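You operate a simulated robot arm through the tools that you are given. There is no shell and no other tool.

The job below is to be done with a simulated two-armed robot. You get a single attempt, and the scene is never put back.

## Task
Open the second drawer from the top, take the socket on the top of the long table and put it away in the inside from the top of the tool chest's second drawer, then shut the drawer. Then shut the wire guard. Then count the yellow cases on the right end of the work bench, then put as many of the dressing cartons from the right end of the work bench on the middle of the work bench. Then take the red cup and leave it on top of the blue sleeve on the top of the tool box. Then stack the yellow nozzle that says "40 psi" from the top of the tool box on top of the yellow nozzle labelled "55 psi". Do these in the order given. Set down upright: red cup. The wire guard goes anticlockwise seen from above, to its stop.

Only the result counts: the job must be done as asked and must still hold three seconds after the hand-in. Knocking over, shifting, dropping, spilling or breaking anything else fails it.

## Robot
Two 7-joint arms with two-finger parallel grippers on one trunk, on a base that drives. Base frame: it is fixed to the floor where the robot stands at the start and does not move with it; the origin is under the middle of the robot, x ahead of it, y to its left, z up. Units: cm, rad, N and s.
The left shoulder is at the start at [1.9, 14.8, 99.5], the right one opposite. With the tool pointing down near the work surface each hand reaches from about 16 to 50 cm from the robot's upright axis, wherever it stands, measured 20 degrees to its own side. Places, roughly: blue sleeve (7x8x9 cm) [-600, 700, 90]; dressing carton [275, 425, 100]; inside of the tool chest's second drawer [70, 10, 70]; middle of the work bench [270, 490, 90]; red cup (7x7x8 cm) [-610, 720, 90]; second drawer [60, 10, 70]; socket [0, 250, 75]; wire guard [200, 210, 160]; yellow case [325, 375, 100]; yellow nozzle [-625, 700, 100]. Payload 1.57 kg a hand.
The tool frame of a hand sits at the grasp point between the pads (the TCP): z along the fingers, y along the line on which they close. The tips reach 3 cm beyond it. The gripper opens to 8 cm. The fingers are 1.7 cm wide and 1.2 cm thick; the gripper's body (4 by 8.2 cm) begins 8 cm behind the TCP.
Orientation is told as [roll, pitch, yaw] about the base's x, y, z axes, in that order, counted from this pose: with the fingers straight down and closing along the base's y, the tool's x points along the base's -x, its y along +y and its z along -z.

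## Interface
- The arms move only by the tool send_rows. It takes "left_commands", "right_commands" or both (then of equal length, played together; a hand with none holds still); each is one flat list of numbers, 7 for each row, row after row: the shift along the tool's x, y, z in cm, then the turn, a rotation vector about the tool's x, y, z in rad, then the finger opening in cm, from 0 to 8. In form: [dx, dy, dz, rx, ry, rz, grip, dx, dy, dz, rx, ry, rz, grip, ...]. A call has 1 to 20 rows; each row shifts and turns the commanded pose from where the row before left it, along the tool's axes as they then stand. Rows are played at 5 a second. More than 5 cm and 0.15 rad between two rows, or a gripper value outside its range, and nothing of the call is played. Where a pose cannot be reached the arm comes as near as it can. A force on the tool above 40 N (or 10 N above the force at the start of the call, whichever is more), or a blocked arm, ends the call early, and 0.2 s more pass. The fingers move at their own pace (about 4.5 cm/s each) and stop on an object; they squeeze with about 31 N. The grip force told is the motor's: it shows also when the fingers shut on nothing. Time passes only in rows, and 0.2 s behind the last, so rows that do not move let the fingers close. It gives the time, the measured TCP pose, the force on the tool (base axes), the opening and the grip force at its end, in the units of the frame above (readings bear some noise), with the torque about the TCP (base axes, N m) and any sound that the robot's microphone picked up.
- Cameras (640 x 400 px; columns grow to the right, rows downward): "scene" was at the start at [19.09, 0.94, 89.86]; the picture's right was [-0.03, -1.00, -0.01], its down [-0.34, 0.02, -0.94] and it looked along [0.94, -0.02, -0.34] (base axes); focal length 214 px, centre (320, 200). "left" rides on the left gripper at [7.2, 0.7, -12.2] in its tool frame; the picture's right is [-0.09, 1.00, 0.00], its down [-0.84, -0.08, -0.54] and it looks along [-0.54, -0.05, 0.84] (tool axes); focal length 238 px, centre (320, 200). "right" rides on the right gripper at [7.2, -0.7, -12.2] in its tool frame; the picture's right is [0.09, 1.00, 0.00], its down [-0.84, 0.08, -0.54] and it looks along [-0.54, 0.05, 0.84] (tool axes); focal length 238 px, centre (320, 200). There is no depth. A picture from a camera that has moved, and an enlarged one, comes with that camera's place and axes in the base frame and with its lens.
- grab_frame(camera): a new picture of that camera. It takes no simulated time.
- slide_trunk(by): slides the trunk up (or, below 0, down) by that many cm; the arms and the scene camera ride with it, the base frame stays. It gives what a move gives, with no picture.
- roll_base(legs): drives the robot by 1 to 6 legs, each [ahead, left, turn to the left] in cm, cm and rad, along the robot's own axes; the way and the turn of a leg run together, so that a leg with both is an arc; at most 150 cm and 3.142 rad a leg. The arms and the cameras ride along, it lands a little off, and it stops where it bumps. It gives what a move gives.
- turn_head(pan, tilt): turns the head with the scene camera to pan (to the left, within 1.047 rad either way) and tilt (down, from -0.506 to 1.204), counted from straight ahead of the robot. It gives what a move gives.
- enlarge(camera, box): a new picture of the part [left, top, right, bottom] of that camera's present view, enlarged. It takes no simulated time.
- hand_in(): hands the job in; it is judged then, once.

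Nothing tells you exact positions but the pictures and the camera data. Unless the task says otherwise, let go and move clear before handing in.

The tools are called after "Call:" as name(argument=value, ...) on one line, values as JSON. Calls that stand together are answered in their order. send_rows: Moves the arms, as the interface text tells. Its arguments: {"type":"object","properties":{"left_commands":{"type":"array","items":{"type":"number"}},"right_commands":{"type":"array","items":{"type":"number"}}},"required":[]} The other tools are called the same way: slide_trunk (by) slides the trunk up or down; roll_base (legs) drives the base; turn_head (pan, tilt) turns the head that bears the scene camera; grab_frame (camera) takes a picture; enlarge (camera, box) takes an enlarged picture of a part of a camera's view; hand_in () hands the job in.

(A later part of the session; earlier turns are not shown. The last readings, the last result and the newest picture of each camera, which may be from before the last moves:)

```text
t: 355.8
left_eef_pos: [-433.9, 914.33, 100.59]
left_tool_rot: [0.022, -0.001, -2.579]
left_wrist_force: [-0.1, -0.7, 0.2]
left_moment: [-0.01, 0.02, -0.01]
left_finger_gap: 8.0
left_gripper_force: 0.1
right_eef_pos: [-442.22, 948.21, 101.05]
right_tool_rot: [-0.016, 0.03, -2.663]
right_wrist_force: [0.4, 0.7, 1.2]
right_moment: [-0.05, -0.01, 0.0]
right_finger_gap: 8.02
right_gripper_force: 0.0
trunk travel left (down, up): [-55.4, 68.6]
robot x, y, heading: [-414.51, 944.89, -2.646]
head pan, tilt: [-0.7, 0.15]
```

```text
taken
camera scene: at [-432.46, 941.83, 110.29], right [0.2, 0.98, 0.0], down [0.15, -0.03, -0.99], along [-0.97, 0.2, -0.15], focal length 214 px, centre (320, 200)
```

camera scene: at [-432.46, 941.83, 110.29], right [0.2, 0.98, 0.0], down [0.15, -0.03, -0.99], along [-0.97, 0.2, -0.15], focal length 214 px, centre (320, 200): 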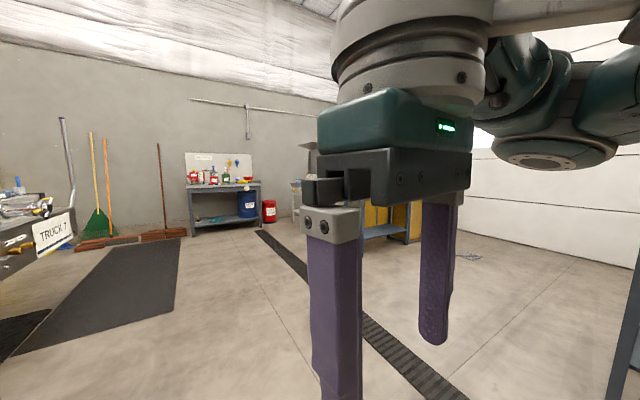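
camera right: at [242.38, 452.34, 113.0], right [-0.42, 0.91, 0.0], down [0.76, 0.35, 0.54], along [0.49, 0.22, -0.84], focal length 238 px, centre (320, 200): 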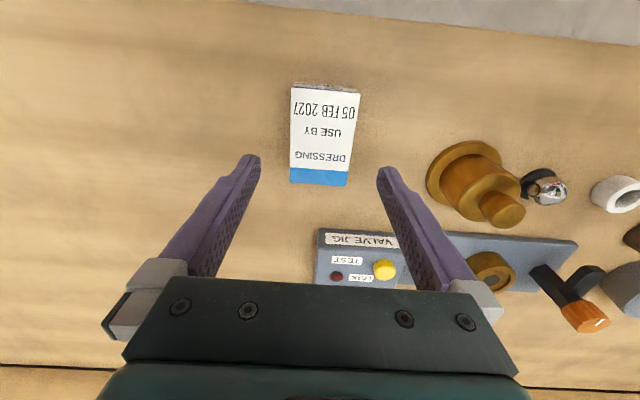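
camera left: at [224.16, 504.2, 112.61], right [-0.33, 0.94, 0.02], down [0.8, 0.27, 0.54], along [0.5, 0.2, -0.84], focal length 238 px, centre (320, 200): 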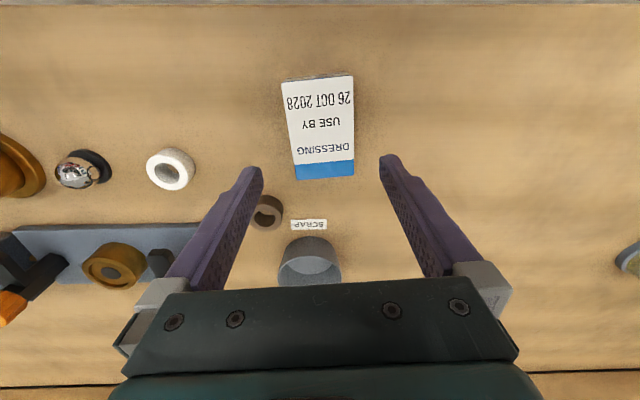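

Call:
turn_head(pan=0.2, tilt=0.15)

Call:
enlarge(camera="scene", box=[200, 130, 350, 230])

Call:
enlarge(camera="scene", box=[380, 130, 520, 240])

```text
t: 357.0
left_eef_pos: [-433.86, 914.35, 100.65]
left_tool_rot: [0.023, 0.0, -2.581]
left_wrist_force: [-0.3, -0.6, 0.0]
left_moment: [0.0, 0.0, -0.02]
left_finger_gap: 8.02
left_gripper_force: 0.1
right_eef_pos: [-442.26, 948.25, 101.11]
right_tool_rot: [-0.015, 0.03, -2.663]
right_wrist_force: [0.0, 0.1, 0.9]
right_moment: [0.02, 0.02, 0.02]
right_finger_gap: 8.0
right_gripper_force: 0.1
trunk travel left (down, up): [-55.4, 68.6]
robot x, y, heading: [-414.84, 944.24, -2.646]
head pan, tilt: [0.201, 0.15]
```

```text
4.00 times, centred on (275, 180) of scene
camera zoom: at [-430.48, 934.02, 110.29], right [-0.64, 0.77, 0.0], down [0.11, 0.1, -0.99], along [-0.76, -0.64, -0.15], focal length 858 px, centre (500, 280)
```

zoom: 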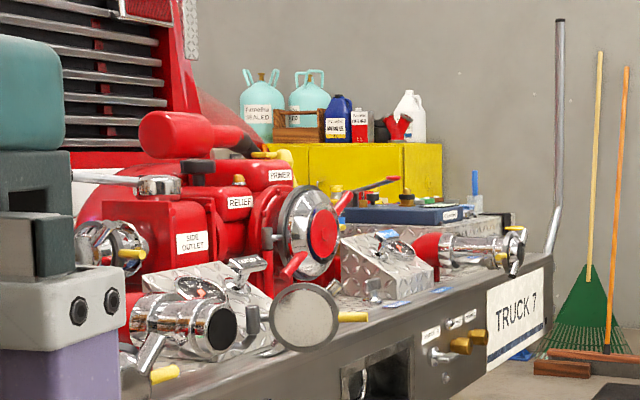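

```text
3.64 times, centred on (450, 185) of scene
camera zoom: at [-430.48, 934.02, 110.29], right [-0.64, 0.77, 0.0], down [0.11, 0.1, -0.99], along [-0.76, -0.64, -0.15], focal length 780 px, centre (-153, 254)
```

zoom: 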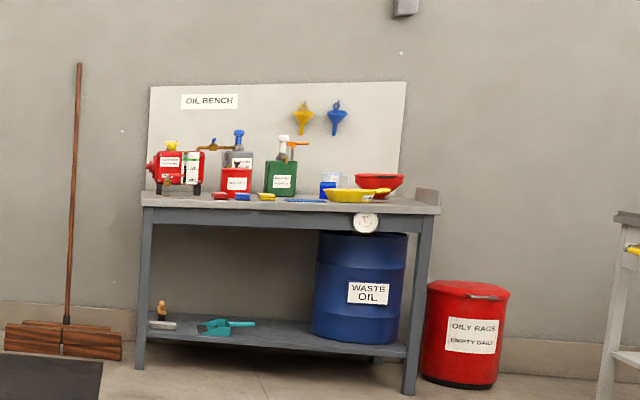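

The tool box with the nozzles appears to be the diamond-plate box on the truck's front bumper deck, toward its far end. I'll drive along the front of the bumper and face it.

Call:
roll_base(legs=[[125, -8, 0], [120, -8, 0], [0, 0, 1.41]])

Call:
turn_head(pan=0.0, tilt=0.3)

Call:
grab_frame(camera="scene")

```text
t: 372.6
left_eef_pos: [-610.03, 820.35, 100.49]
left_tool_rot: [0.023, -0.001, -1.119]
left_wrist_force: [0.3, 0.2, -0.6]
left_moment: [0.0, 0.01, 0.0]
left_finger_gap: 8.01
left_gripper_force: 0.1
right_eef_pos: [-644.65, 815.97, 101.1]
right_tool_rot: [-0.016, 0.03, -1.204]
right_wrist_force: [-0.3, 0.3, 0.6]
right_moment: [0.02, 0.01, -0.03]
right_finger_gap: 8.0
right_gripper_force: 0.0
trunk travel left (down, up): [-55.4, 68.6]
robot x, y, heading: [-638.04, 843.36, -1.184]
head pan, tilt: [0.201, 0.15]
```

```text
t: 373.4
left_eef_pos: [-610.16, 820.3, 100.47]
left_tool_rot: [0.024, 0.001, -1.118]
left_wrist_force: [0.6, -0.7, 0.0]
left_moment: [-0.01, -0.02, -0.03]
left_finger_gap: 7.98
left_gripper_force: 0.0
right_eef_pos: [-644.68, 816.0, 101.08]
right_tool_rot: [-0.016, 0.028, -1.201]
right_wrist_force: [1.1, 0.4, 0.1]
right_moment: [0.01, 0.0, 0.0]
right_finger_gap: 7.99
right_gripper_force: 0.0
trunk travel left (down, up): [-55.4, 68.6]
robot x, y, heading: [-637.91, 843.03, -1.182]
head pan, tilt: [0.0, 0.3]
```

```text
taken
camera scene: at [-630.82, 825.24, 108.89], right [-0.93, -0.38, 0.0], down [-0.11, 0.27, -0.96], along [0.36, -0.88, -0.3], focal length 214 px, centre (320, 200)
```

scene: 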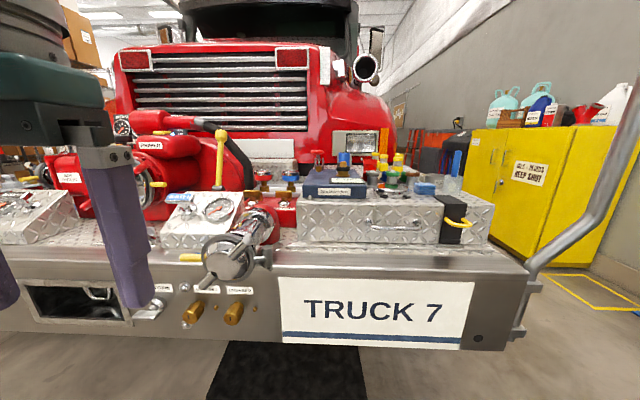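

Call:
enlarge(camera="scene", box=[280, 130, 510, 260])

Call:
slide_trunk(by=35)

Call:
turn_head(pan=-0.15, tilt=0.5)

Call:
enlarge(camera="scene", box=[200, 100, 440, 260])

Call:
grab_frame(camera="scene")

```text
2.78 times, centred on (395, 195) of scene
camera zoom: at [-630.82, 825.24, 108.89], right [-0.93, -0.38, 0.0], down [-0.11, 0.27, -0.96], along [0.36, -0.88, -0.3], focal length 597 px, centre (111, 214)
```

zoom: 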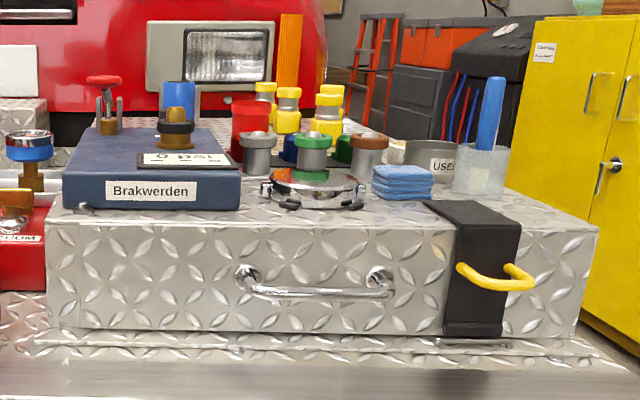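

```text
t: 376.8
left_eef_pos: [-610.19, 820.32, 135.59]
left_tool_rot: [0.023, 0.001, -1.119]
left_wrist_force: [-0.6, 0.2, -0.2]
left_moment: [0.02, 0.01, -0.01]
left_finger_gap: 7.99
left_gripper_force: 0.0
right_eef_pos: [-644.79, 815.89, 136.06]
right_tool_rot: [-0.014, 0.029, -1.205]
right_wrist_force: [0.4, -0.7, 0.7]
right_moment: [0.01, 0.02, 0.06]
right_finger_gap: 7.99
right_gripper_force: 0.1
trunk travel left (down, up): [-90.4, 33.6]
robot x, y, heading: [-638.26, 843.14, -1.188]
head pan, tilt: [0.0, 0.3]
```

```text
t: 377.5
left_eef_pos: [-610.16, 820.32, 135.51]
left_tool_rot: [0.022, -0.001, -1.117]
left_wrist_force: [-0.6, 0.1, -0.5]
left_moment: [0.0, 0.0, 0.03]
left_finger_gap: 7.99
left_gripper_force: 0.1
right_eef_pos: [-644.79, 815.91, 136.12]
right_tool_rot: [-0.016, 0.03, -1.204]
right_wrist_force: [0.1, 0.7, -0.8]
right_moment: [0.02, -0.03, -0.01]
right_finger_gap: 8.01
right_gripper_force: 0.0
trunk travel left (down, up): [-90.4, 33.6]
robot x, y, heading: [-638.12, 843.03, -1.184]
head pan, tilt: [-0.15, 0.499]
```

```text
2.50 times, centred on (320, 180) of scene
camera zoom: at [-632.21, 825.04, 142.05], right [-0.97, -0.24, 0.0], down [-0.11, 0.46, -0.88], along [0.21, -0.85, -0.48], focal length 536 px, centre (320, 250)
```

zoom: 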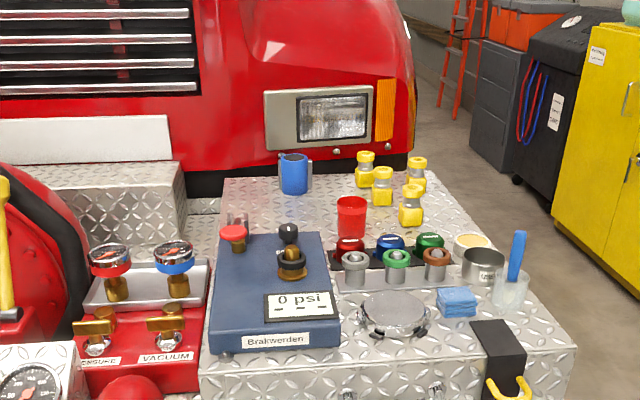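

```text
taken
camera scene: at [-632.21, 825.04, 142.05], right [-0.97, -0.24, 0.0], down [-0.11, 0.46, -0.88], along [0.21, -0.85, -0.48], focal length 214 px, centre (320, 200)
```

scene: 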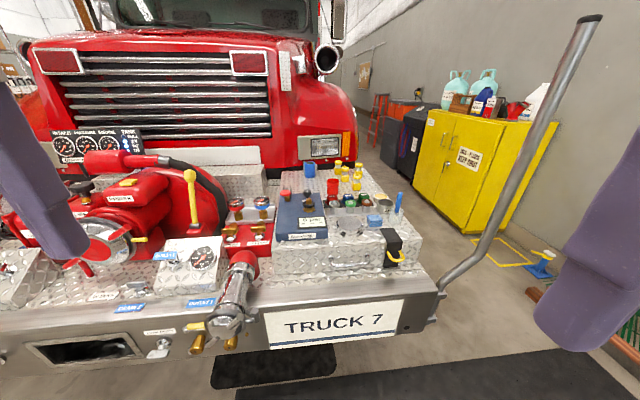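

The tool box's items: blue sleeve, red cup, four yellow nozzles, gauge box and caps. They sit near the box's right (aisle) side and back, so I'll go around the pole to the aisle on its right and approach from there.

Call:
roll_base(legs=[[12.6, -128, 0], [0, 0, 1.54]])

Call:
turn_head(pan=-0.5, tilt=0.3)

Call:
grab_frame(camera="scene")

```text
t: 387.7
left_eef_pos: [-728.04, 810.71, 135.48]
left_tool_rot: [0.023, 0.001, 0.416]
left_wrist_force: [-0.1, 0.5, 0.1]
left_moment: [0.01, 0.01, -0.01]
left_finger_gap: 8.0
left_gripper_force: 0.0
right_eef_pos: [-724.88, 776.04, 136.12]
right_tool_rot: [-0.015, 0.031, 0.334]
right_wrist_force: [0.2, -0.4, 0.2]
right_moment: [-0.02, 0.03, 0.0]
right_finger_gap: 7.99
right_gripper_force: 0.0
trunk travel left (down, up): [-90.4, 33.6]
robot x, y, heading: [-751.86, 783.7, 0.355]
head pan, tilt: [-0.15, 0.499]
```

```text
t: 388.5
left_eef_pos: [-728.06, 810.75, 135.4]
left_tool_rot: [0.02, 0.0, 0.417]
left_wrist_force: [0.4, 0.2, 0.8]
left_moment: [-0.03, -0.03, -0.01]
left_finger_gap: 8.02
left_gripper_force: 0.0
right_eef_pos: [-724.8, 776.17, 136.08]
right_tool_rot: [-0.016, 0.029, 0.333]
right_wrist_force: [0.4, 0.4, -0.2]
right_moment: [-0.01, 0.01, -0.01]
right_finger_gap: 8.01
right_gripper_force: 0.1
trunk travel left (down, up): [-90.4, 33.6]
robot x, y, heading: [-751.66, 783.57, 0.348]
head pan, tilt: [-0.499, 0.3]
```

```text
taken
camera scene: at [-733.1, 785.86, 143.88], right [-0.15, -0.99, 0.0], down [-0.29, 0.04, -0.96], along [0.94, -0.14, -0.3], focal length 214 px, centre (320, 200)
```

scene: 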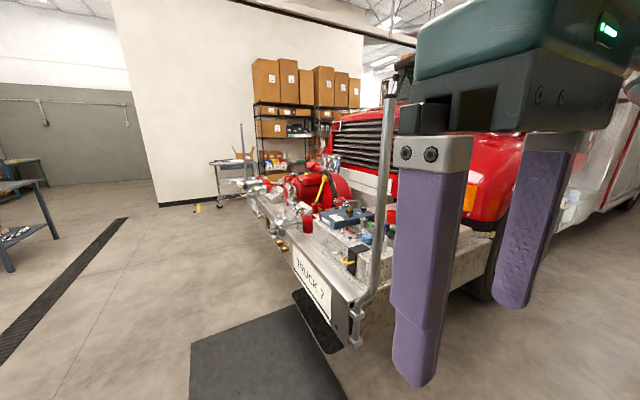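

Pole at about (-672,757). Sliding right along the aisle at a safe distance to face the tool box's side.

Call:
roll_base(legs=[[0, -105, 0]])

Call:
turn_head(pan=0.1, tilt=0.5)

Call:
grab_frame(camera="scene")

Call:
enlarge(camera="scene", box=[220, 110, 420, 240])

```text
t: 393.8
left_eef_pos: [-693.46, 715.95, 135.62]
left_tool_rot: [0.023, 0.001, 0.405]
left_wrist_force: [-0.3, -0.2, -0.2]
left_moment: [0.0, 0.01, -0.04]
left_finger_gap: 7.98
left_gripper_force: 0.1
right_eef_pos: [-690.66, 681.03, 136.22]
right_tool_rot: [-0.017, 0.029, 0.323]
right_wrist_force: [-0.5, -0.5, -1.0]
right_moment: [0.04, 0.01, -0.03]
right_finger_gap: 8.0
right_gripper_force: 0.2
trunk travel left (down, up): [-90.4, 33.6]
robot x, y, heading: [-717.24, 688.98, 0.347]
head pan, tilt: [-0.499, 0.3]
```

```text
t: 394.8
left_eef_pos: [-693.52, 715.78, 135.52]
left_tool_rot: [0.023, 0.0, 0.407]
left_wrist_force: [-0.3, 0.5, -0.4]
left_moment: [-0.01, 0.03, 0.0]
left_finger_gap: 7.97
left_gripper_force: 0.1
right_eef_pos: [-690.54, 681.08, 136.14]
right_tool_rot: [-0.016, 0.029, 0.323]
right_wrist_force: [-0.3, -0.9, 0.6]
right_moment: [0.02, 0.02, -0.01]
right_finger_gap: 7.99
right_gripper_force: 0.1
trunk travel left (down, up): [-90.4, 33.6]
robot x, y, heading: [-717.63, 688.83, 0.34]
head pan, tilt: [0.099, 0.499]
```

```text
taken
camera scene: at [-699.8, 696.33, 142.05], right [0.43, -0.9, 0.0], down [-0.43, -0.2, -0.88], along [0.79, 0.37, -0.48], focal length 214 px, centre (320, 200)
```

scene: 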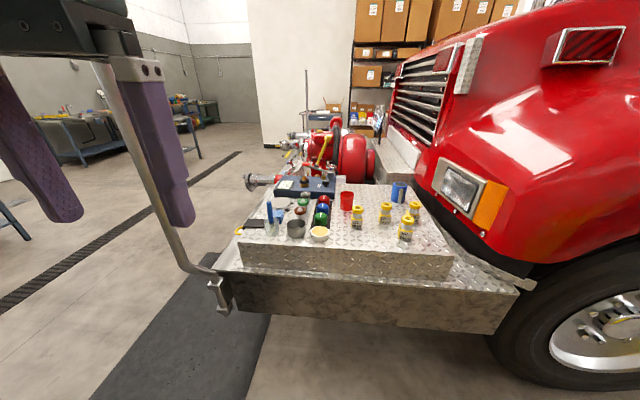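

```text
3.08 times, centred on (320, 175) of scene
camera zoom: at [-699.8, 696.33, 142.05], right [0.43, -0.9, 0.0], down [-0.43, -0.2, -0.88], along [0.79, 0.37, -0.48], focal length 660 px, centre (320, 277)
```

zoom: 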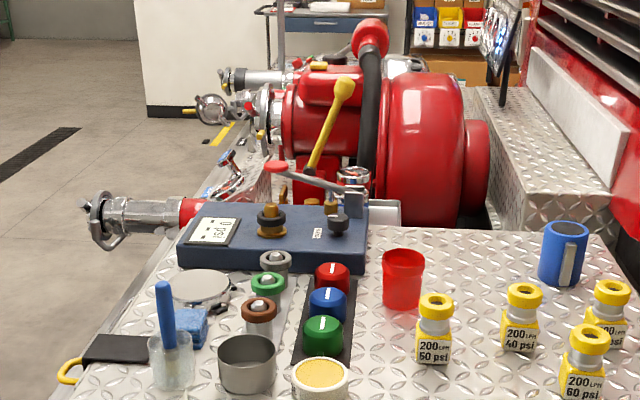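

Call:
enlarge(camera="scene", box=[335, 175, 425, 245])

Call:
enlarge(camera="scene", box=[385, 190, 425, 242])

```text
5.71 times, centred on (380, 210) of scene
camera zoom: at [-699.8, 696.33, 142.05], right [0.43, -0.9, 0.0], down [-0.43, -0.2, -0.88], along [0.79, 0.37, -0.48], focal length 1226 px, centre (-23, 143)
```

zoom: 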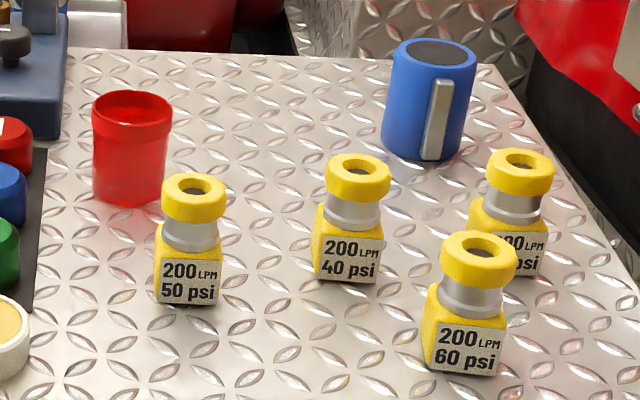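

```text
7.69 times, centred on (405, 216) of scene
camera zoom: at [-699.8, 696.33, 142.05], right [0.43, -0.9, 0.0], down [-0.43, -0.2, -0.88], along [0.79, 0.37, -0.48], focal length 1650 px, centre (-334, 77)
```

zoom: 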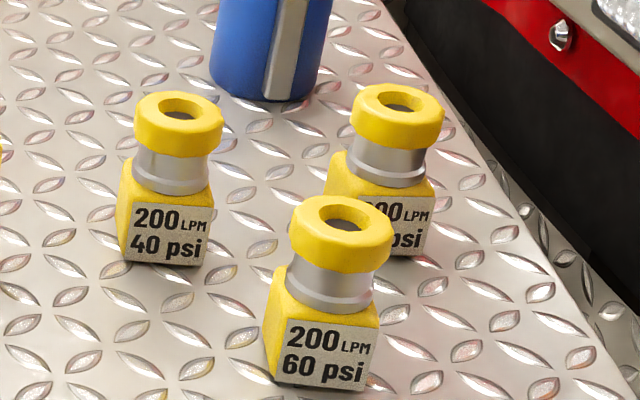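

Labels read from here: "50 psi" next to the cup, "40 psi", "60 psi" in front, and a fourth one partly hidden (should be 55 psi, to be verified). To reach over the box best I'll turn the robot clockwise so its left shoulder leads toward the box.

Call:
roll_base(legs=[[0, 0, -0.94]])

Call:
turn_head(pan=0.9, tilt=0.5)

Call:
grab_frame(camera="scene")

```text
t: 397.6
left_eef_pos: [-681.55, 685.32, 135.45]
left_tool_rot: [0.023, 0.0, -0.538]
left_wrist_force: [0.0, 0.2, 1.4]
left_moment: [0.0, -0.02, 0.0]
left_finger_gap: 8.0
left_gripper_force: 0.1
right_eef_pos: [-708.16, 662.67, 136.03]
right_tool_rot: [-0.015, 0.029, -0.623]
right_wrist_force: [0.7, 0.1, -0.3]
right_moment: [-0.01, 0.0, 0.03]
right_finger_gap: 7.98
right_gripper_force: 0.1
trunk travel left (down, up): [-90.4, 33.6]
robot x, y, heading: [-717.38, 688.73, -0.605]
head pan, tilt: [0.099, 0.499]
```

```text
t: 398.7
left_eef_pos: [-681.64, 685.4, 135.53]
left_tool_rot: [0.024, -0.001, -0.538]
left_wrist_force: [0.3, -0.4, -0.4]
left_moment: [-0.01, 0.01, 0.04]
left_finger_gap: 8.01
left_gripper_force: 0.1
right_eef_pos: [-708.09, 662.64, 136.12]
right_tool_rot: [-0.017, 0.031, -0.622]
right_wrist_force: [0.7, 0.3, -0.1]
right_moment: [0.04, -0.03, 0.0]
right_finger_gap: 7.98
right_gripper_force: 0.0
trunk travel left (down, up): [-90.4, 33.6]
robot x, y, heading: [-717.13, 688.88, -0.6]
head pan, tilt: [0.901, 0.499]
```

```text
taken
camera scene: at [-700.51, 686.09, 142.05], right [0.29, -0.96, 0.0], down [-0.46, -0.14, -0.88], along [0.84, 0.26, -0.48], focal length 214 px, centre (320, 200)
```

scene: 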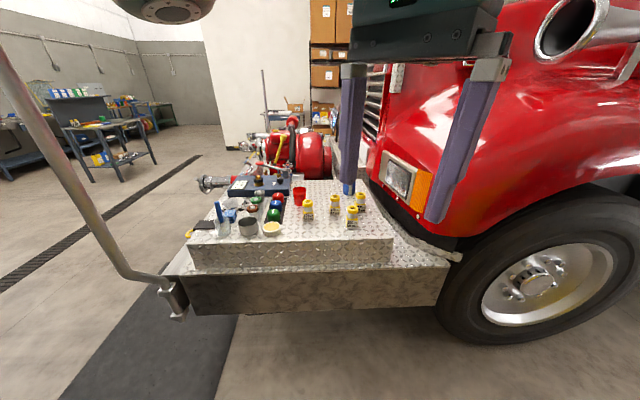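

I'll swing the left hand outward to the left (toward the box side) while still in free space, then drive in.

Call:
send_rows(left_commands=[0, 4, 0, 0, 0, 0, 8, 0, 4, 0, 0, 0, 0, 8, 0, 4, 0, 0, 0, 0, 8, 0, 4, 0, 0, 0, 0, 8, 0, 4, 0, 0, 0, 0, 8])

Call:
roll_base(legs=[[40, 31, 0]])

Call:
grab_frame(camera="scene")

Call:
grab_frame(camera="left")

```text
t: 399.9
left_eef_pos: [-671.74, 702.69, 135.77]
left_tool_rot: [0.024, 0.001, -0.539]
left_wrist_force: [0.0, 0.0, -0.9]
left_moment: [-0.02, 0.03, 0.0]
left_finger_gap: 7.99
left_gripper_force: 0.0
right_eef_pos: [-708.0, 662.66, 136.21]
right_tool_rot: [-0.017, 0.031, -0.621]
right_wrist_force: [0.1, -0.1, -0.3]
right_moment: [0.0, -0.03, -0.01]
right_finger_gap: 8.0
right_gripper_force: 0.0
trunk travel left (down, up): [-90.4, 33.6]
robot x, y, heading: [-717.65, 689.01, -0.606]
head pan, tilt: [0.901, 0.499]
```

```text
t: 402.9
left_eef_pos: [-621.78, 705.74, 135.95]
left_tool_rot: [0.023, 0.0, -0.543]
left_wrist_force: [-0.4, 0.3, 0.2]
left_moment: [0.01, 0.02, 0.0]
left_finger_gap: 8.0
left_gripper_force: 0.0
right_eef_pos: [-658.33, 665.94, 135.99]
right_tool_rot: [-0.016, 0.029, -0.627]
right_wrist_force: [-1.5, 0.0, 0.0]
right_moment: [-0.02, 0.03, 0.02]
right_finger_gap: 7.98
right_gripper_force: 0.1
trunk travel left (down, up): [-90.4, 33.6]
robot x, y, heading: [-667.64, 691.97, -0.608]
head pan, tilt: [0.901, 0.499]
```

```text
taken
camera scene: at [-650.65, 689.3, 142.05], right [0.29, -0.96, 0.0], down [-0.46, -0.14, -0.88], along [0.84, 0.25, -0.48], focal length 214 px, centre (320, 200)
```

scene: 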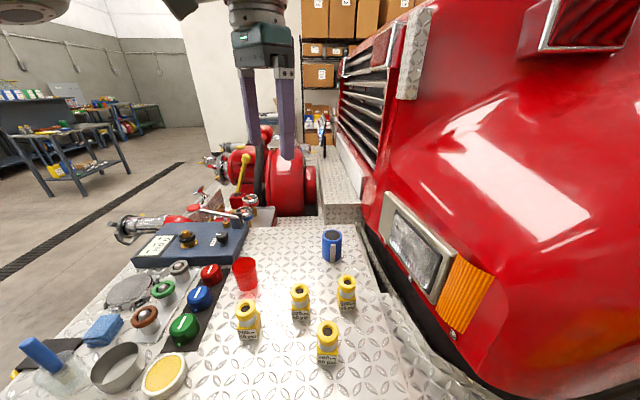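

```text
taken
camera left: at [-627.66, 709.72, 148.06], right [0.59, 0.8, 0.02], down [0.67, -0.51, 0.54], along [0.45, -0.3, -0.84], focal length 238 px, centre (320, 200)
```

left: 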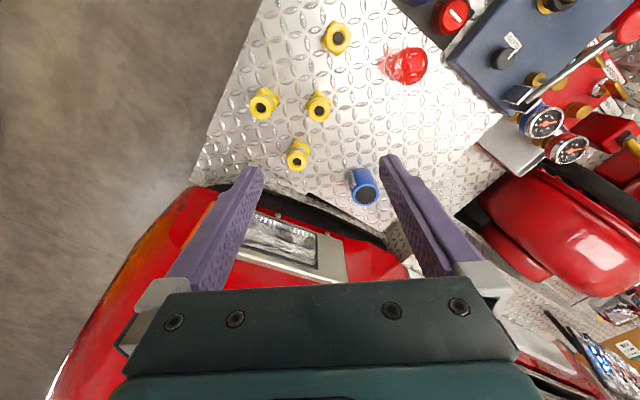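

Call:
enlarge(camera="scene", box=[225, 225, 385, 375])

Call:
enlarge(camera="scene", box=[325, 260, 375, 320])

```text
2.67 times, centred on (305, 300) of scene
camera zoom: at [-650.65, 689.3, 142.05], right [0.29, -0.96, 0.0], down [-0.46, -0.14, -0.88], along [0.84, 0.25, -0.48], focal length 572 px, centre (360, -67)
```

zoom: 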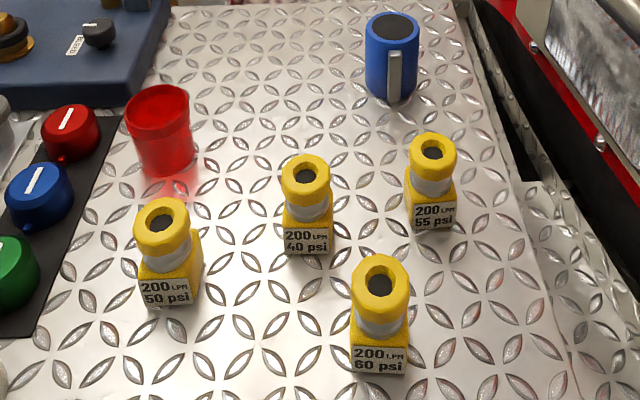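

```text
6.67 times, centred on (350, 290) of scene
camera zoom: at [-650.65, 689.3, 142.05], right [0.29, -0.96, 0.0], down [-0.46, -0.14, -0.88], along [0.84, 0.25, -0.48], focal length 1430 px, centre (120, -400)
```

zoom: 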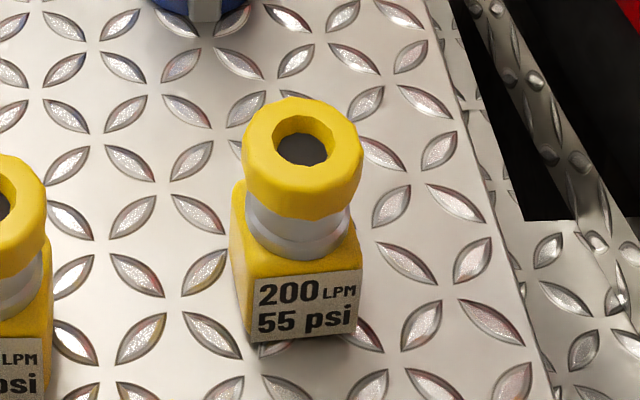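

Confirmed: the fourth nozzle reads "55 psi". Cup ≈(-614.2,722.6), sleeve ≈(-595,701.6), 40 psi ≈(-618,704), 55 psi ≈(-612.4,693.8). I'll edge closer to the deck and lower the trunk part way.

Call:
roll_base(legs=[[4.3, 6.2, 0]])

Call:
slide_trunk(by=-22)

Call:
grab_frame(camera="scene")

Call:
grab_frame(camera="left")

```text
t: 403.9
left_eef_pos: [-614.71, 708.23, 135.91]
left_tool_rot: [0.024, 0.001, -0.542]
left_wrist_force: [1.0, -0.5, 0.4]
left_moment: [0.0, 0.01, 0.01]
left_finger_gap: 8.01
left_gripper_force: 0.0
right_eef_pos: [-651.33, 668.37, 136.13]
right_tool_rot: [-0.016, 0.029, -0.628]
right_wrist_force: [0.1, 0.4, -0.8]
right_moment: [0.02, -0.02, 0.02]
right_finger_gap: 8.01
right_gripper_force: 0.1
trunk travel left (down, up): [-90.4, 33.6]
robot x, y, heading: [-660.37, 694.89, -0.608]
head pan, tilt: [0.901, 0.499]
```

```text
t: 406.2
left_eef_pos: [-614.68, 708.13, 113.9]
left_tool_rot: [0.022, 0.0, -0.542]
left_wrist_force: [0.2, -0.9, -0.2]
left_moment: [0.0, -0.01, 0.04]
left_finger_gap: 8.01
left_gripper_force: 0.0
right_eef_pos: [-651.25, 668.24, 114.24]
right_tool_rot: [-0.016, 0.028, -0.626]
right_wrist_force: [0.4, -0.4, 0.6]
right_moment: [0.02, 0.02, 0.01]
right_finger_gap: 7.98
right_gripper_force: 0.0
trunk travel left (down, up): [-68.4, 55.6]
robot x, y, heading: [-660.6, 694.64, -0.607]
head pan, tilt: [0.901, 0.499]
```

```text
taken
camera scene: at [-643.64, 691.8, 120.05], right [0.29, -0.96, 0.0], down [-0.46, -0.14, -0.88], along [0.84, 0.25, -0.48], focal length 214 px, centre (320, 200)
```

scene: 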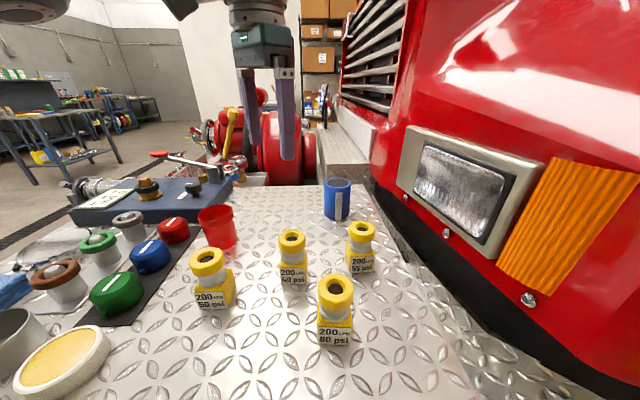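

```text
taken
camera left: at [-620.64, 712.22, 126.06], right [0.59, 0.8, 0.02], down [0.67, -0.51, 0.54], along [0.45, -0.3, -0.84], focal length 238 px, centre (320, 200)
```

left: 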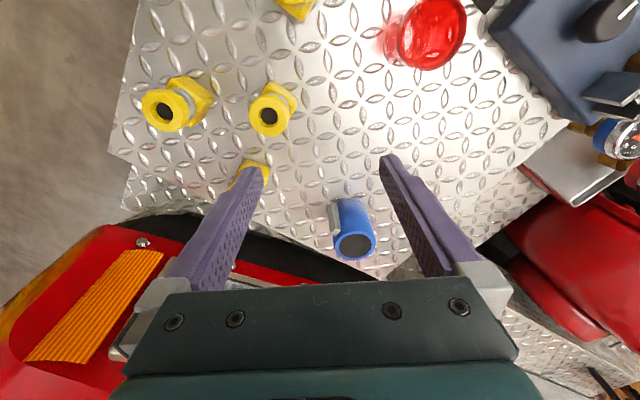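

No bump; the cup is now well within reach. Moving the left hand above the red cup, then lowering the trunk a bit.

Call:
send_rows(left_commands=[1.8, 3.2, 0, 0, 0, 0, 8, 1.8, 3.2, 0, 0, 0, 0, 8, 1.8, 3.2, 0, 0, 0, 0, 8, 1.65, 3.1, 0, 0, 0, 0, 8])

Call:
slide_trunk(by=-11)

Call:
grab_frame(camera="left")

Call:
grab_frame(camera="scene")

```text
t: 407.2
left_eef_pos: [-615.66, 719.14, 114.5]
left_tool_rot: [0.026, 0.006, -0.543]
left_wrist_force: [0.9, 0.3, 1.5]
left_moment: [-0.05, 0.04, -0.01]
left_finger_gap: 8.02
left_gripper_force: 0.1
left hand out of reach, approached as far as the arm can: row 3, 4
right_eef_pos: [-651.23, 668.36, 114.17]
right_tool_rot: [-0.015, 0.029, -0.627]
right_wrist_force: [0.3, -0.1, 0.8]
right_moment: [-0.04, 0.04, 0.0]
right_finger_gap: 8.0
right_gripper_force: 0.0
trunk travel left (down, up): [-68.4, 55.6]
robot x, y, heading: [-660.13, 694.7, -0.607]
head pan, tilt: [0.901, 0.499]
```

```text
t: 408.6
left_eef_pos: [-615.67, 719.01, 103.6]
left_tool_rot: [0.023, 0.002, -0.542]
left_wrist_force: [0.0, 0.6, -0.7]
left_moment: [0.01, 0.0, 0.01]
left_finger_gap: 8.02
left_gripper_force: 0.1
right_eef_pos: [-651.25, 668.35, 103.08]
right_tool_rot: [-0.016, 0.03, -0.627]
right_wrist_force: [0.5, -0.4, -0.2]
right_moment: [0.03, -0.01, -0.01]
right_finger_gap: 8.03
right_gripper_force: 0.0
trunk travel left (down, up): [-57.4, 66.6]
robot x, y, heading: [-660.47, 694.69, -0.606]
head pan, tilt: [0.901, 0.499]
```

```text
taken
camera left: at [-621.67, 723.13, 115.79], right [0.59, 0.81, 0.02], down [0.67, -0.51, 0.54], along [0.45, -0.3, -0.84], focal length 238 px, centre (320, 200)
```

left: 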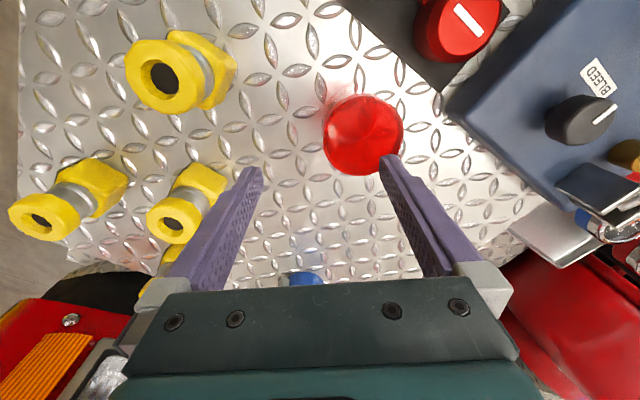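

```text
taken
camera scene: at [-643.64, 691.8, 109.05], right [0.29, -0.96, 0.0], down [-0.46, -0.14, -0.88], along [0.84, 0.25, -0.48], focal length 214 px, centre (320, 200)
```

scene: 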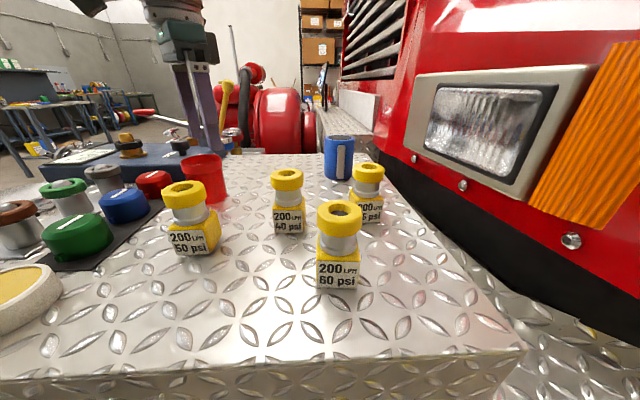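

Call:
send_rows(left_commands=[0.45, 1.95, 0, 0, 0, 0, 8, 0.42, 1.95, 0, 0, 0, 0, 8])

Call:
grab_frame(camera="left")

```text
t: 409.2
left_eef_pos: [-615.74, 719.13, 103.55]
left_tool_rot: [0.026, 0.0, -0.541]
left_wrist_force: [-0.8, -0.1, 0.4]
left_moment: [-0.01, -0.01, -0.01]
left_finger_gap: 7.98
left_gripper_force: 0.1
left hand out of reach, approached as far as the arm can: row 1, 2
right_eef_pos: [-651.32, 668.36, 103.07]
right_tool_rot: [-0.016, 0.03, -0.628]
right_wrist_force: [-0.1, -0.1, 0.1]
right_moment: [-0.02, 0.01, 0.02]
right_finger_gap: 8.0
right_gripper_force: 0.0
trunk travel left (down, up): [-57.4, 66.6]
robot x, y, heading: [-660.4, 694.67, -0.605]
head pan, tilt: [0.901, 0.499]
```

```text
taken
camera left: at [-621.68, 723.13, 115.78], right [0.59, 0.81, 0.02], down [0.67, -0.51, 0.54], along [0.45, -0.3, -0.84], focal length 238 px, centre (320, 200)
```

left: 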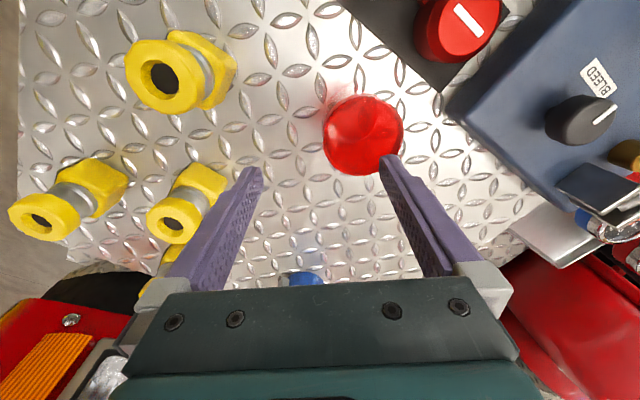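

The arm's lateral limit stops it 4 cm short, so I'll nudge the base by that amount instead.

Call:
roll_base(legs=[[-1.0, 3.9, 0]])

Call:
grab_frame(camera="left")

```text
t: 410.1
left_eef_pos: [-614.42, 722.97, 103.6]
left_tool_rot: [0.024, -0.001, -0.538]
left_wrist_force: [0.0, -0.9, 0.3]
left_moment: [0.01, -0.01, 0.0]
left_finger_gap: 8.02
left_gripper_force: 0.0
right_eef_pos: [-649.76, 672.22, 103.11]
right_tool_rot: [-0.015, 0.028, -0.627]
right_wrist_force: [0.1, -0.4, -0.7]
right_moment: [0.01, -0.02, -0.02]
right_finger_gap: 8.0
right_gripper_force: 0.0
trunk travel left (down, up): [-57.4, 66.6]
robot x, y, heading: [-658.85, 698.44, -0.605]
head pan, tilt: [0.901, 0.499]
```

```text
taken
camera left: at [-620.3, 727.01, 115.79], right [0.59, 0.81, 0.02], down [0.67, -0.51, 0.54], along [0.45, -0.3, -0.84], focal length 238 px, centre (320, 200)
```

left: 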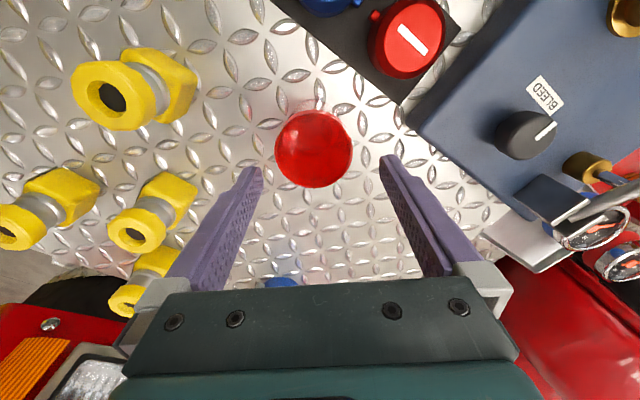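

Centered over the cup. Descending around it.

Call:
send_rows(left_commands=[0, -0.4, 2, 0, 0, 0, 8, 0, 0, 2.5, 0, 0, 0, 8, 0, 0, 2.5, 0, 0, 0, 8, 0, 0, 2, 0, 0, 0, 8, 0, 0, 1.5, 0, 0, 0, 8])

Call:
grab_frame(camera="left")

Call:
grab_frame(camera="scene")

```text
t: 411.3
left_eef_pos: [-614.44, 722.92, 93.23]
left_tool_rot: [0.025, 0.0, -0.54]
left_wrist_force: [0.0, 0.0, -0.1]
left_moment: [0.0, -0.01, 0.0]
left_finger_gap: 8.02
left_gripper_force: 0.1
right_eef_pos: [-649.79, 672.25, 103.06]
right_tool_rot: [-0.016, 0.029, -0.625]
right_wrist_force: [0.2, 0.5, 0.5]
right_moment: [-0.04, 0.01, 0.01]
right_finger_gap: 8.01
right_gripper_force: 0.0
trunk travel left (down, up): [-57.4, 66.6]
robot x, y, heading: [-659.2, 698.47, -0.607]
head pan, tilt: [0.901, 0.499]
```

```text
taken
camera left: at [-620.41, 726.89, 105.39], right [0.59, 0.81, 0.02], down [0.67, -0.51, 0.54], along [0.45, -0.3, -0.84], focal length 238 px, centre (320, 200)
```

left: 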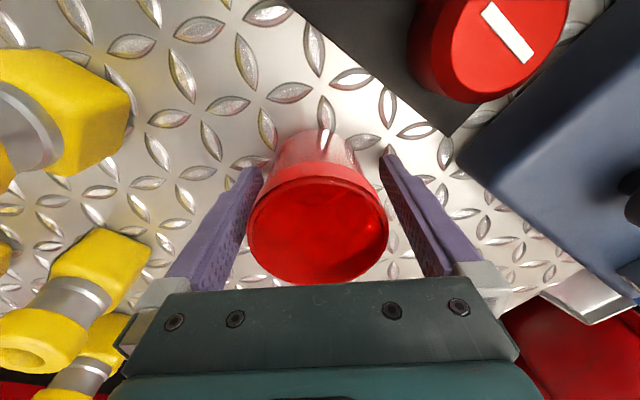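

```text
taken
camera scene: at [-642.23, 695.63, 109.05], right [0.29, -0.96, 0.0], down [-0.46, -0.14, -0.88], along [0.84, 0.25, -0.48], focal length 214 px, centre (320, 200)
```

scene: 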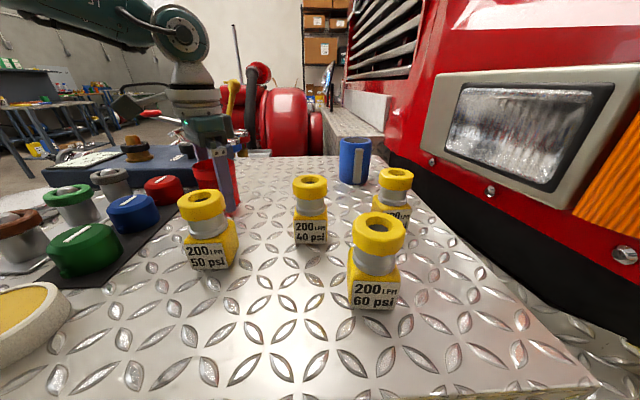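

The fingers straddle the cup evenly. Closing.

Call:
send_rows(left_commands=[0, 0, 0, 0, 0, 0, 7, 0, 0, 0, 0, 0, 0, 6, 0, 0, 0, 0, 0, 0, 4, 0, 0, 0, 0, 0, 0, 3, 0, 0, 0, 0, 0, 0, 3, 0, 0, 0, 0, 0, 0, 3, 0, 0, 0, 0, 0, 0, 3])

Call:
grab_frame(camera="left")

```text
t: 412.9
left_eef_pos: [-614.48, 722.85, 93.27]
left_tool_rot: [0.024, 0.0, -0.539]
left_wrist_force: [-0.9, 1.2, 0.0]
left_moment: [-0.01, 0.01, 0.01]
left_finger_gap: 6.1
left_gripper_force: 31.1
right_eef_pos: [-649.86, 672.15, 103.17]
right_tool_rot: [-0.014, 0.03, -0.627]
right_wrist_force: [-0.2, -0.4, 0.0]
right_moment: [0.0, 0.0, -0.02]
right_finger_gap: 8.0
right_gripper_force: 0.0
trunk travel left (down, up): [-57.4, 66.6]
robot x, y, heading: [-659.08, 698.52, -0.603]
head pan, tilt: [0.901, 0.499]
```

```text
taken
camera left: at [-620.41, 726.89, 105.41], right [0.59, 0.81, 0.02], down [0.67, -0.51, 0.54], along [0.45, -0.3, -0.84], focal length 238 px, centre (320, 200)
```

left: 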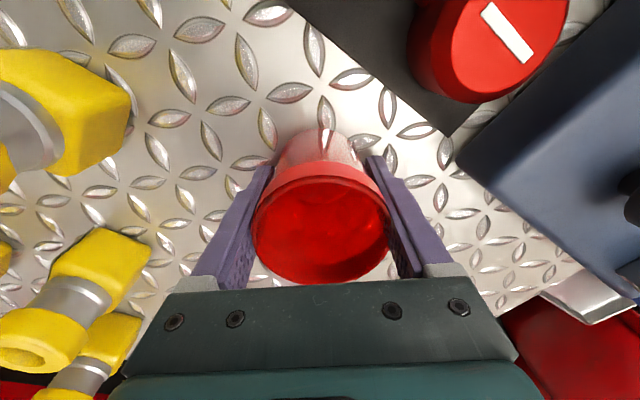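

Call:
send_rows(left_commands=[0, 0, -0.4, 0, 0, 0, 3, 0, 0, -0.6, 0, 0, 0, 3, 0, 0, -1, 0, 0, 0, 3, 0, 0, -1.5, 0, 0, 0, 3, 0, 0, -1.5, 0, 0, 0, 3, 0, 0, -1.5, 0, 0, 0, 3, 0, 0, -1.5, 0, 0, 0, 3, 0, 0, -1.5, 0, 0, 0, 3])

Call:
grab_frame(camera="left")

Call:
grab_frame(camera="scene")

```text
t: 414.7
left_eef_pos: [-614.71, 722.89, 102.72]
left_tool_rot: [0.024, -0.001, -0.539]
left_wrist_force: [0.5, -0.1, -0.4]
left_moment: [0.0, 0.03, 0.01]
left_finger_gap: 6.09
left_gripper_force: 31.2
right_eef_pos: [-649.91, 672.2, 103.05]
right_tool_rot: [-0.016, 0.031, -0.626]
right_wrist_force: [-0.1, 0.4, 0.3]
right_moment: [0.0, 0.0, 0.0]
right_finger_gap: 8.01
right_gripper_force: 0.1
trunk travel left (down, up): [-57.4, 66.6]
robot x, y, heading: [-658.76, 698.77, -0.606]
head pan, tilt: [0.901, 0.499]
```

```text
taken
camera left: at [-620.53, 726.88, 114.9], right [0.59, 0.81, 0.02], down [0.67, -0.51, 0.54], along [0.45, -0.3, -0.84], focal length 238 px, centre (320, 200)
```

left: 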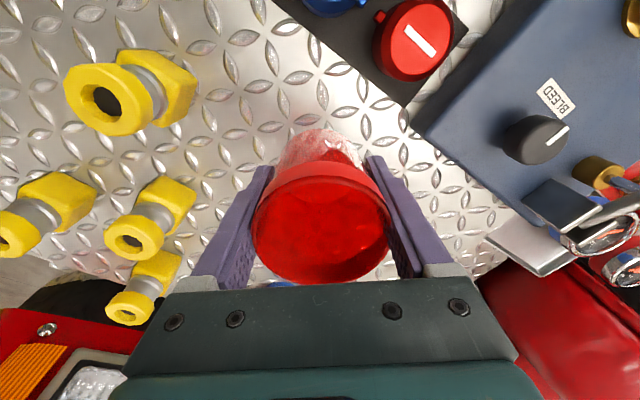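

```text
taken
camera scene: at [-642.22, 695.63, 109.05], right [0.29, -0.96, 0.0], down [-0.46, -0.14, -0.88], along [0.84, 0.25, -0.48], focal length 214 px, centre (320, 200)
```

scene: 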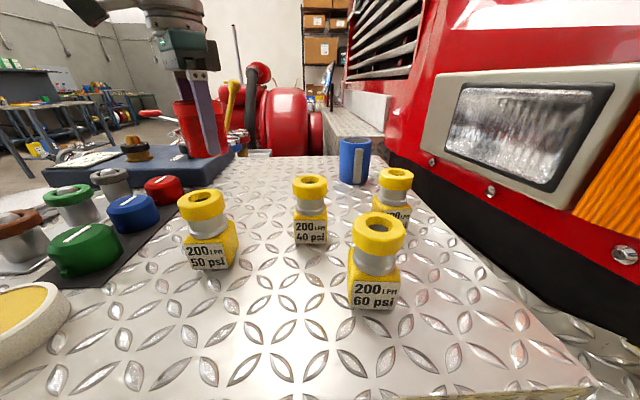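

The cup is lifted upright. I'll raise the trunk a little for clearance and shift the base toward the back of the box so the sleeve comes within reach with the hand kept vertical.

Call:
slide_trunk(by=6)

Call:
roll_base(legs=[[12.5, -5.9, 0]])

Call:
grab_frame(camera="left")

Call:
grab_frame(camera="scene")

```text
t: 415.7
left_eef_pos: [-614.55, 722.9, 108.81]
left_tool_rot: [0.025, 0.002, -0.537]
left_wrist_force: [-0.2, -0.4, 0.1]
left_moment: [0.02, -0.01, 0.0]
left_finger_gap: 6.09
left_gripper_force: 30.7
right_eef_pos: [-649.81, 672.2, 109.1]
right_tool_rot: [-0.017, 0.031, -0.626]
right_wrist_force: [0.5, 0.6, 0.1]
right_moment: [-0.02, -0.01, -0.01]
right_finger_gap: 8.02
right_gripper_force: 0.0
trunk travel left (down, up): [-63.4, 60.6]
robot x, y, heading: [-659.18, 698.75, -0.604]
head pan, tilt: [0.901, 0.499]
```

```text
t: 417.0
left_eef_pos: [-607.83, 711.14, 108.81]
left_tool_rot: [0.023, 0.001, -0.539]
left_wrist_force: [0.2, 0.3, 0.6]
left_moment: [0.03, 0.0, 0.0]
left_finger_gap: 6.08
left_gripper_force: 31.0
right_eef_pos: [-643.0, 660.44, 109.09]
right_tool_rot: [-0.016, 0.031, -0.625]
right_wrist_force: [-0.6, -0.7, 0.1]
right_moment: [0.0, 0.02, 0.02]
right_finger_gap: 8.01
right_gripper_force: 0.0
trunk travel left (down, up): [-63.4, 60.6]
robot x, y, heading: [-652.64, 686.6, -0.601]
head pan, tilt: [0.901, 0.499]
```

```text
taken
camera left: at [-613.77, 715.09, 120.87], right [0.59, 0.81, 0.02], down [0.67, -0.51, 0.54], along [0.45, -0.3, -0.84], focal length 238 px, centre (320, 200)
```

left: 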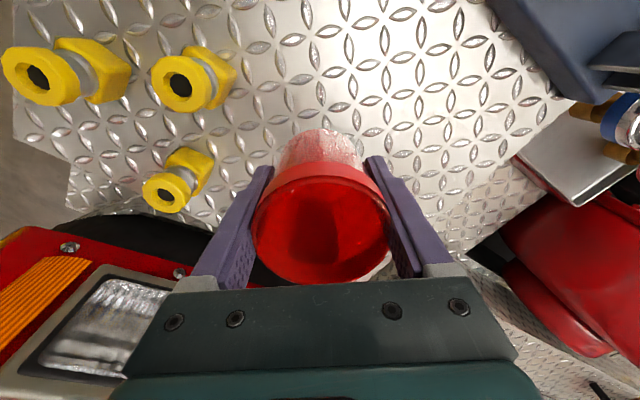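

```text
taken
camera scene: at [-635.46, 683.84, 115.05], right [0.29, -0.96, 0.0], down [-0.46, -0.14, -0.88], along [0.84, 0.26, -0.48], focal length 214 px, centre (320, 200)
```

scene: 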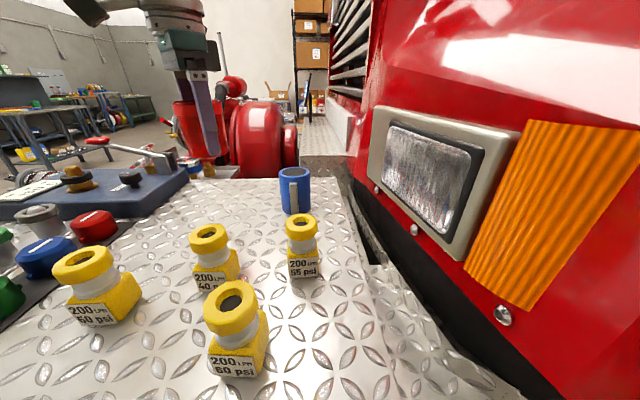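

Call:
send_rows(left_commands=[-2.6, -0.3, 0, 0, 0, 0, 3, -2.6, -0.3, 0, 0, 0, 0, 3, -2.6, -0.3, 0, 0, 0, 0, 3, -2.6, -0.25, 0, 0, 0, 0, 3, -2.6, -0.25, 0, 0, 0, 0, 3, -2.5, -0.25, 0, 0, 0, 0, 3])

Call:
grab_frame(camera="left")

Call:
grab_frame(camera="scene")

```text
t: 418.4
left_eef_pos: [-599.49, 703.13, 108.6]
left_tool_rot: [0.026, -0.001, -0.534]
left_wrist_force: [-0.7, 0.7, 0.2]
left_moment: [0.0, -0.02, -0.01]
left_finger_gap: 6.08
left_gripper_force: 31.2
left hand out of reach, approached as far as the arm can: row 3, 4, 5, 6
right_eef_pos: [-643.2, 660.35, 109.08]
right_tool_rot: [-0.015, 0.032, -0.625]
right_wrist_force: [0.0, 1.2, 0.7]
right_moment: [0.02, 0.03, -0.01]
right_finger_gap: 8.0
right_gripper_force: 0.1
trunk travel left (down, up): [-63.4, 60.6]
robot x, y, heading: [-652.33, 686.76, -0.604]
head pan, tilt: [0.901, 0.499]
```

```text
taken
camera left: at [-605.53, 707.14, 120.68], right [0.59, 0.81, 0.03], down [0.67, -0.51, 0.54], along [0.45, -0.3, -0.84], focal length 238 px, centre (320, 200)
```

left: 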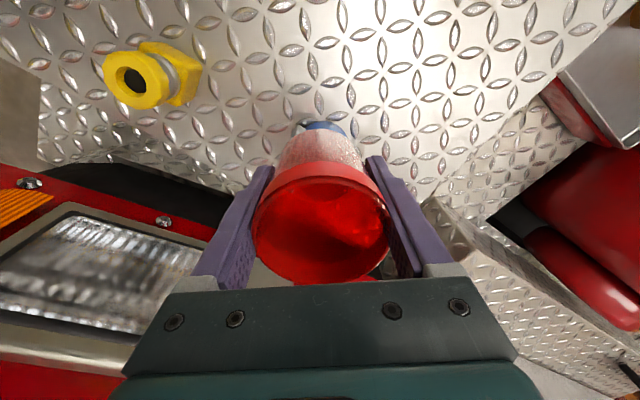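

```text
taken
camera scene: at [-635.46, 683.85, 115.05], right [0.29, -0.96, 0.0], down [-0.46, -0.14, -0.88], along [0.84, 0.26, -0.48], focal length 214 px, centre (320, 200)
```

scene: 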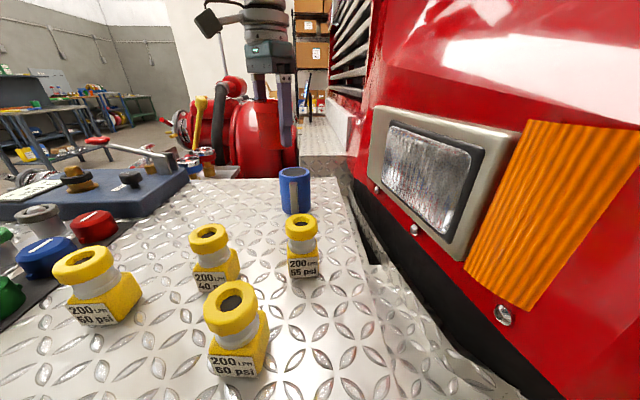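

The hand is about 4.4 cm short of the sleeve's centre; I'll nudge the base in by that amount (it stops if it bumps).

Call:
roll_base(legs=[[4.2, 1.2, 0]])

Call:
grab_frame(camera="scene")

Call:
grab_frame(camera="left")

```text
t: 419.3
left_eef_pos: [-595.52, 701.88, 108.59]
left_tool_rot: [0.029, -0.002, -0.537]
left_wrist_force: [0.1, -0.3, -0.9]
left_moment: [0.0, -0.02, 0.01]
left_finger_gap: 6.1
left_gripper_force: 31.0
right_eef_pos: [-638.99, 658.96, 109.12]
right_tool_rot: [-0.015, 0.032, -0.625]
right_wrist_force: [0.2, -0.4, -0.9]
right_moment: [-0.01, 0.04, 0.01]
right_finger_gap: 8.01
right_gripper_force: 0.0
trunk travel left (down, up): [-63.4, 60.6]
robot x, y, heading: [-648.3, 685.29, -0.606]
head pan, tilt: [0.901, 0.499]
```

```text
taken
camera scene: at [-631.43, 682.47, 115.05], right [0.29, -0.96, 0.0], down [-0.46, -0.14, -0.88], along [0.84, 0.26, -0.48], focal length 214 px, centre (320, 200)
```

scene: 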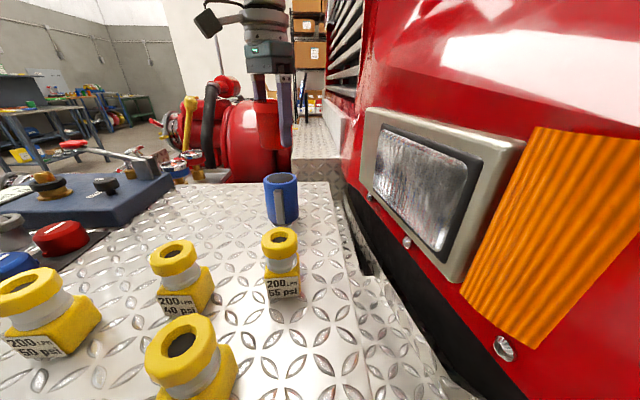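

```text
taken
camera left: at [-601.52, 705.8, 120.68], right [0.59, 0.81, 0.03], down [0.67, -0.51, 0.54], along [0.45, -0.3, -0.84], focal length 238 px, centre (320, 200)
```

left: 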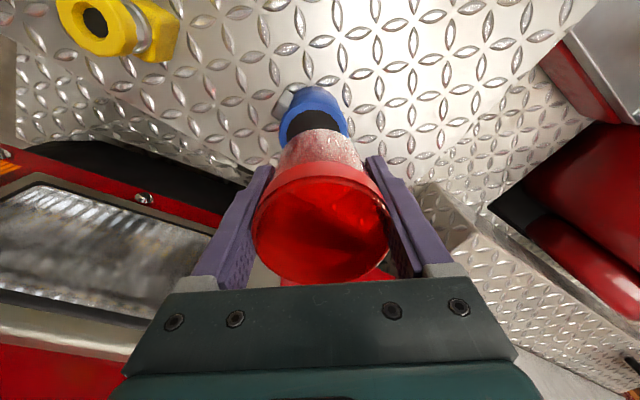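

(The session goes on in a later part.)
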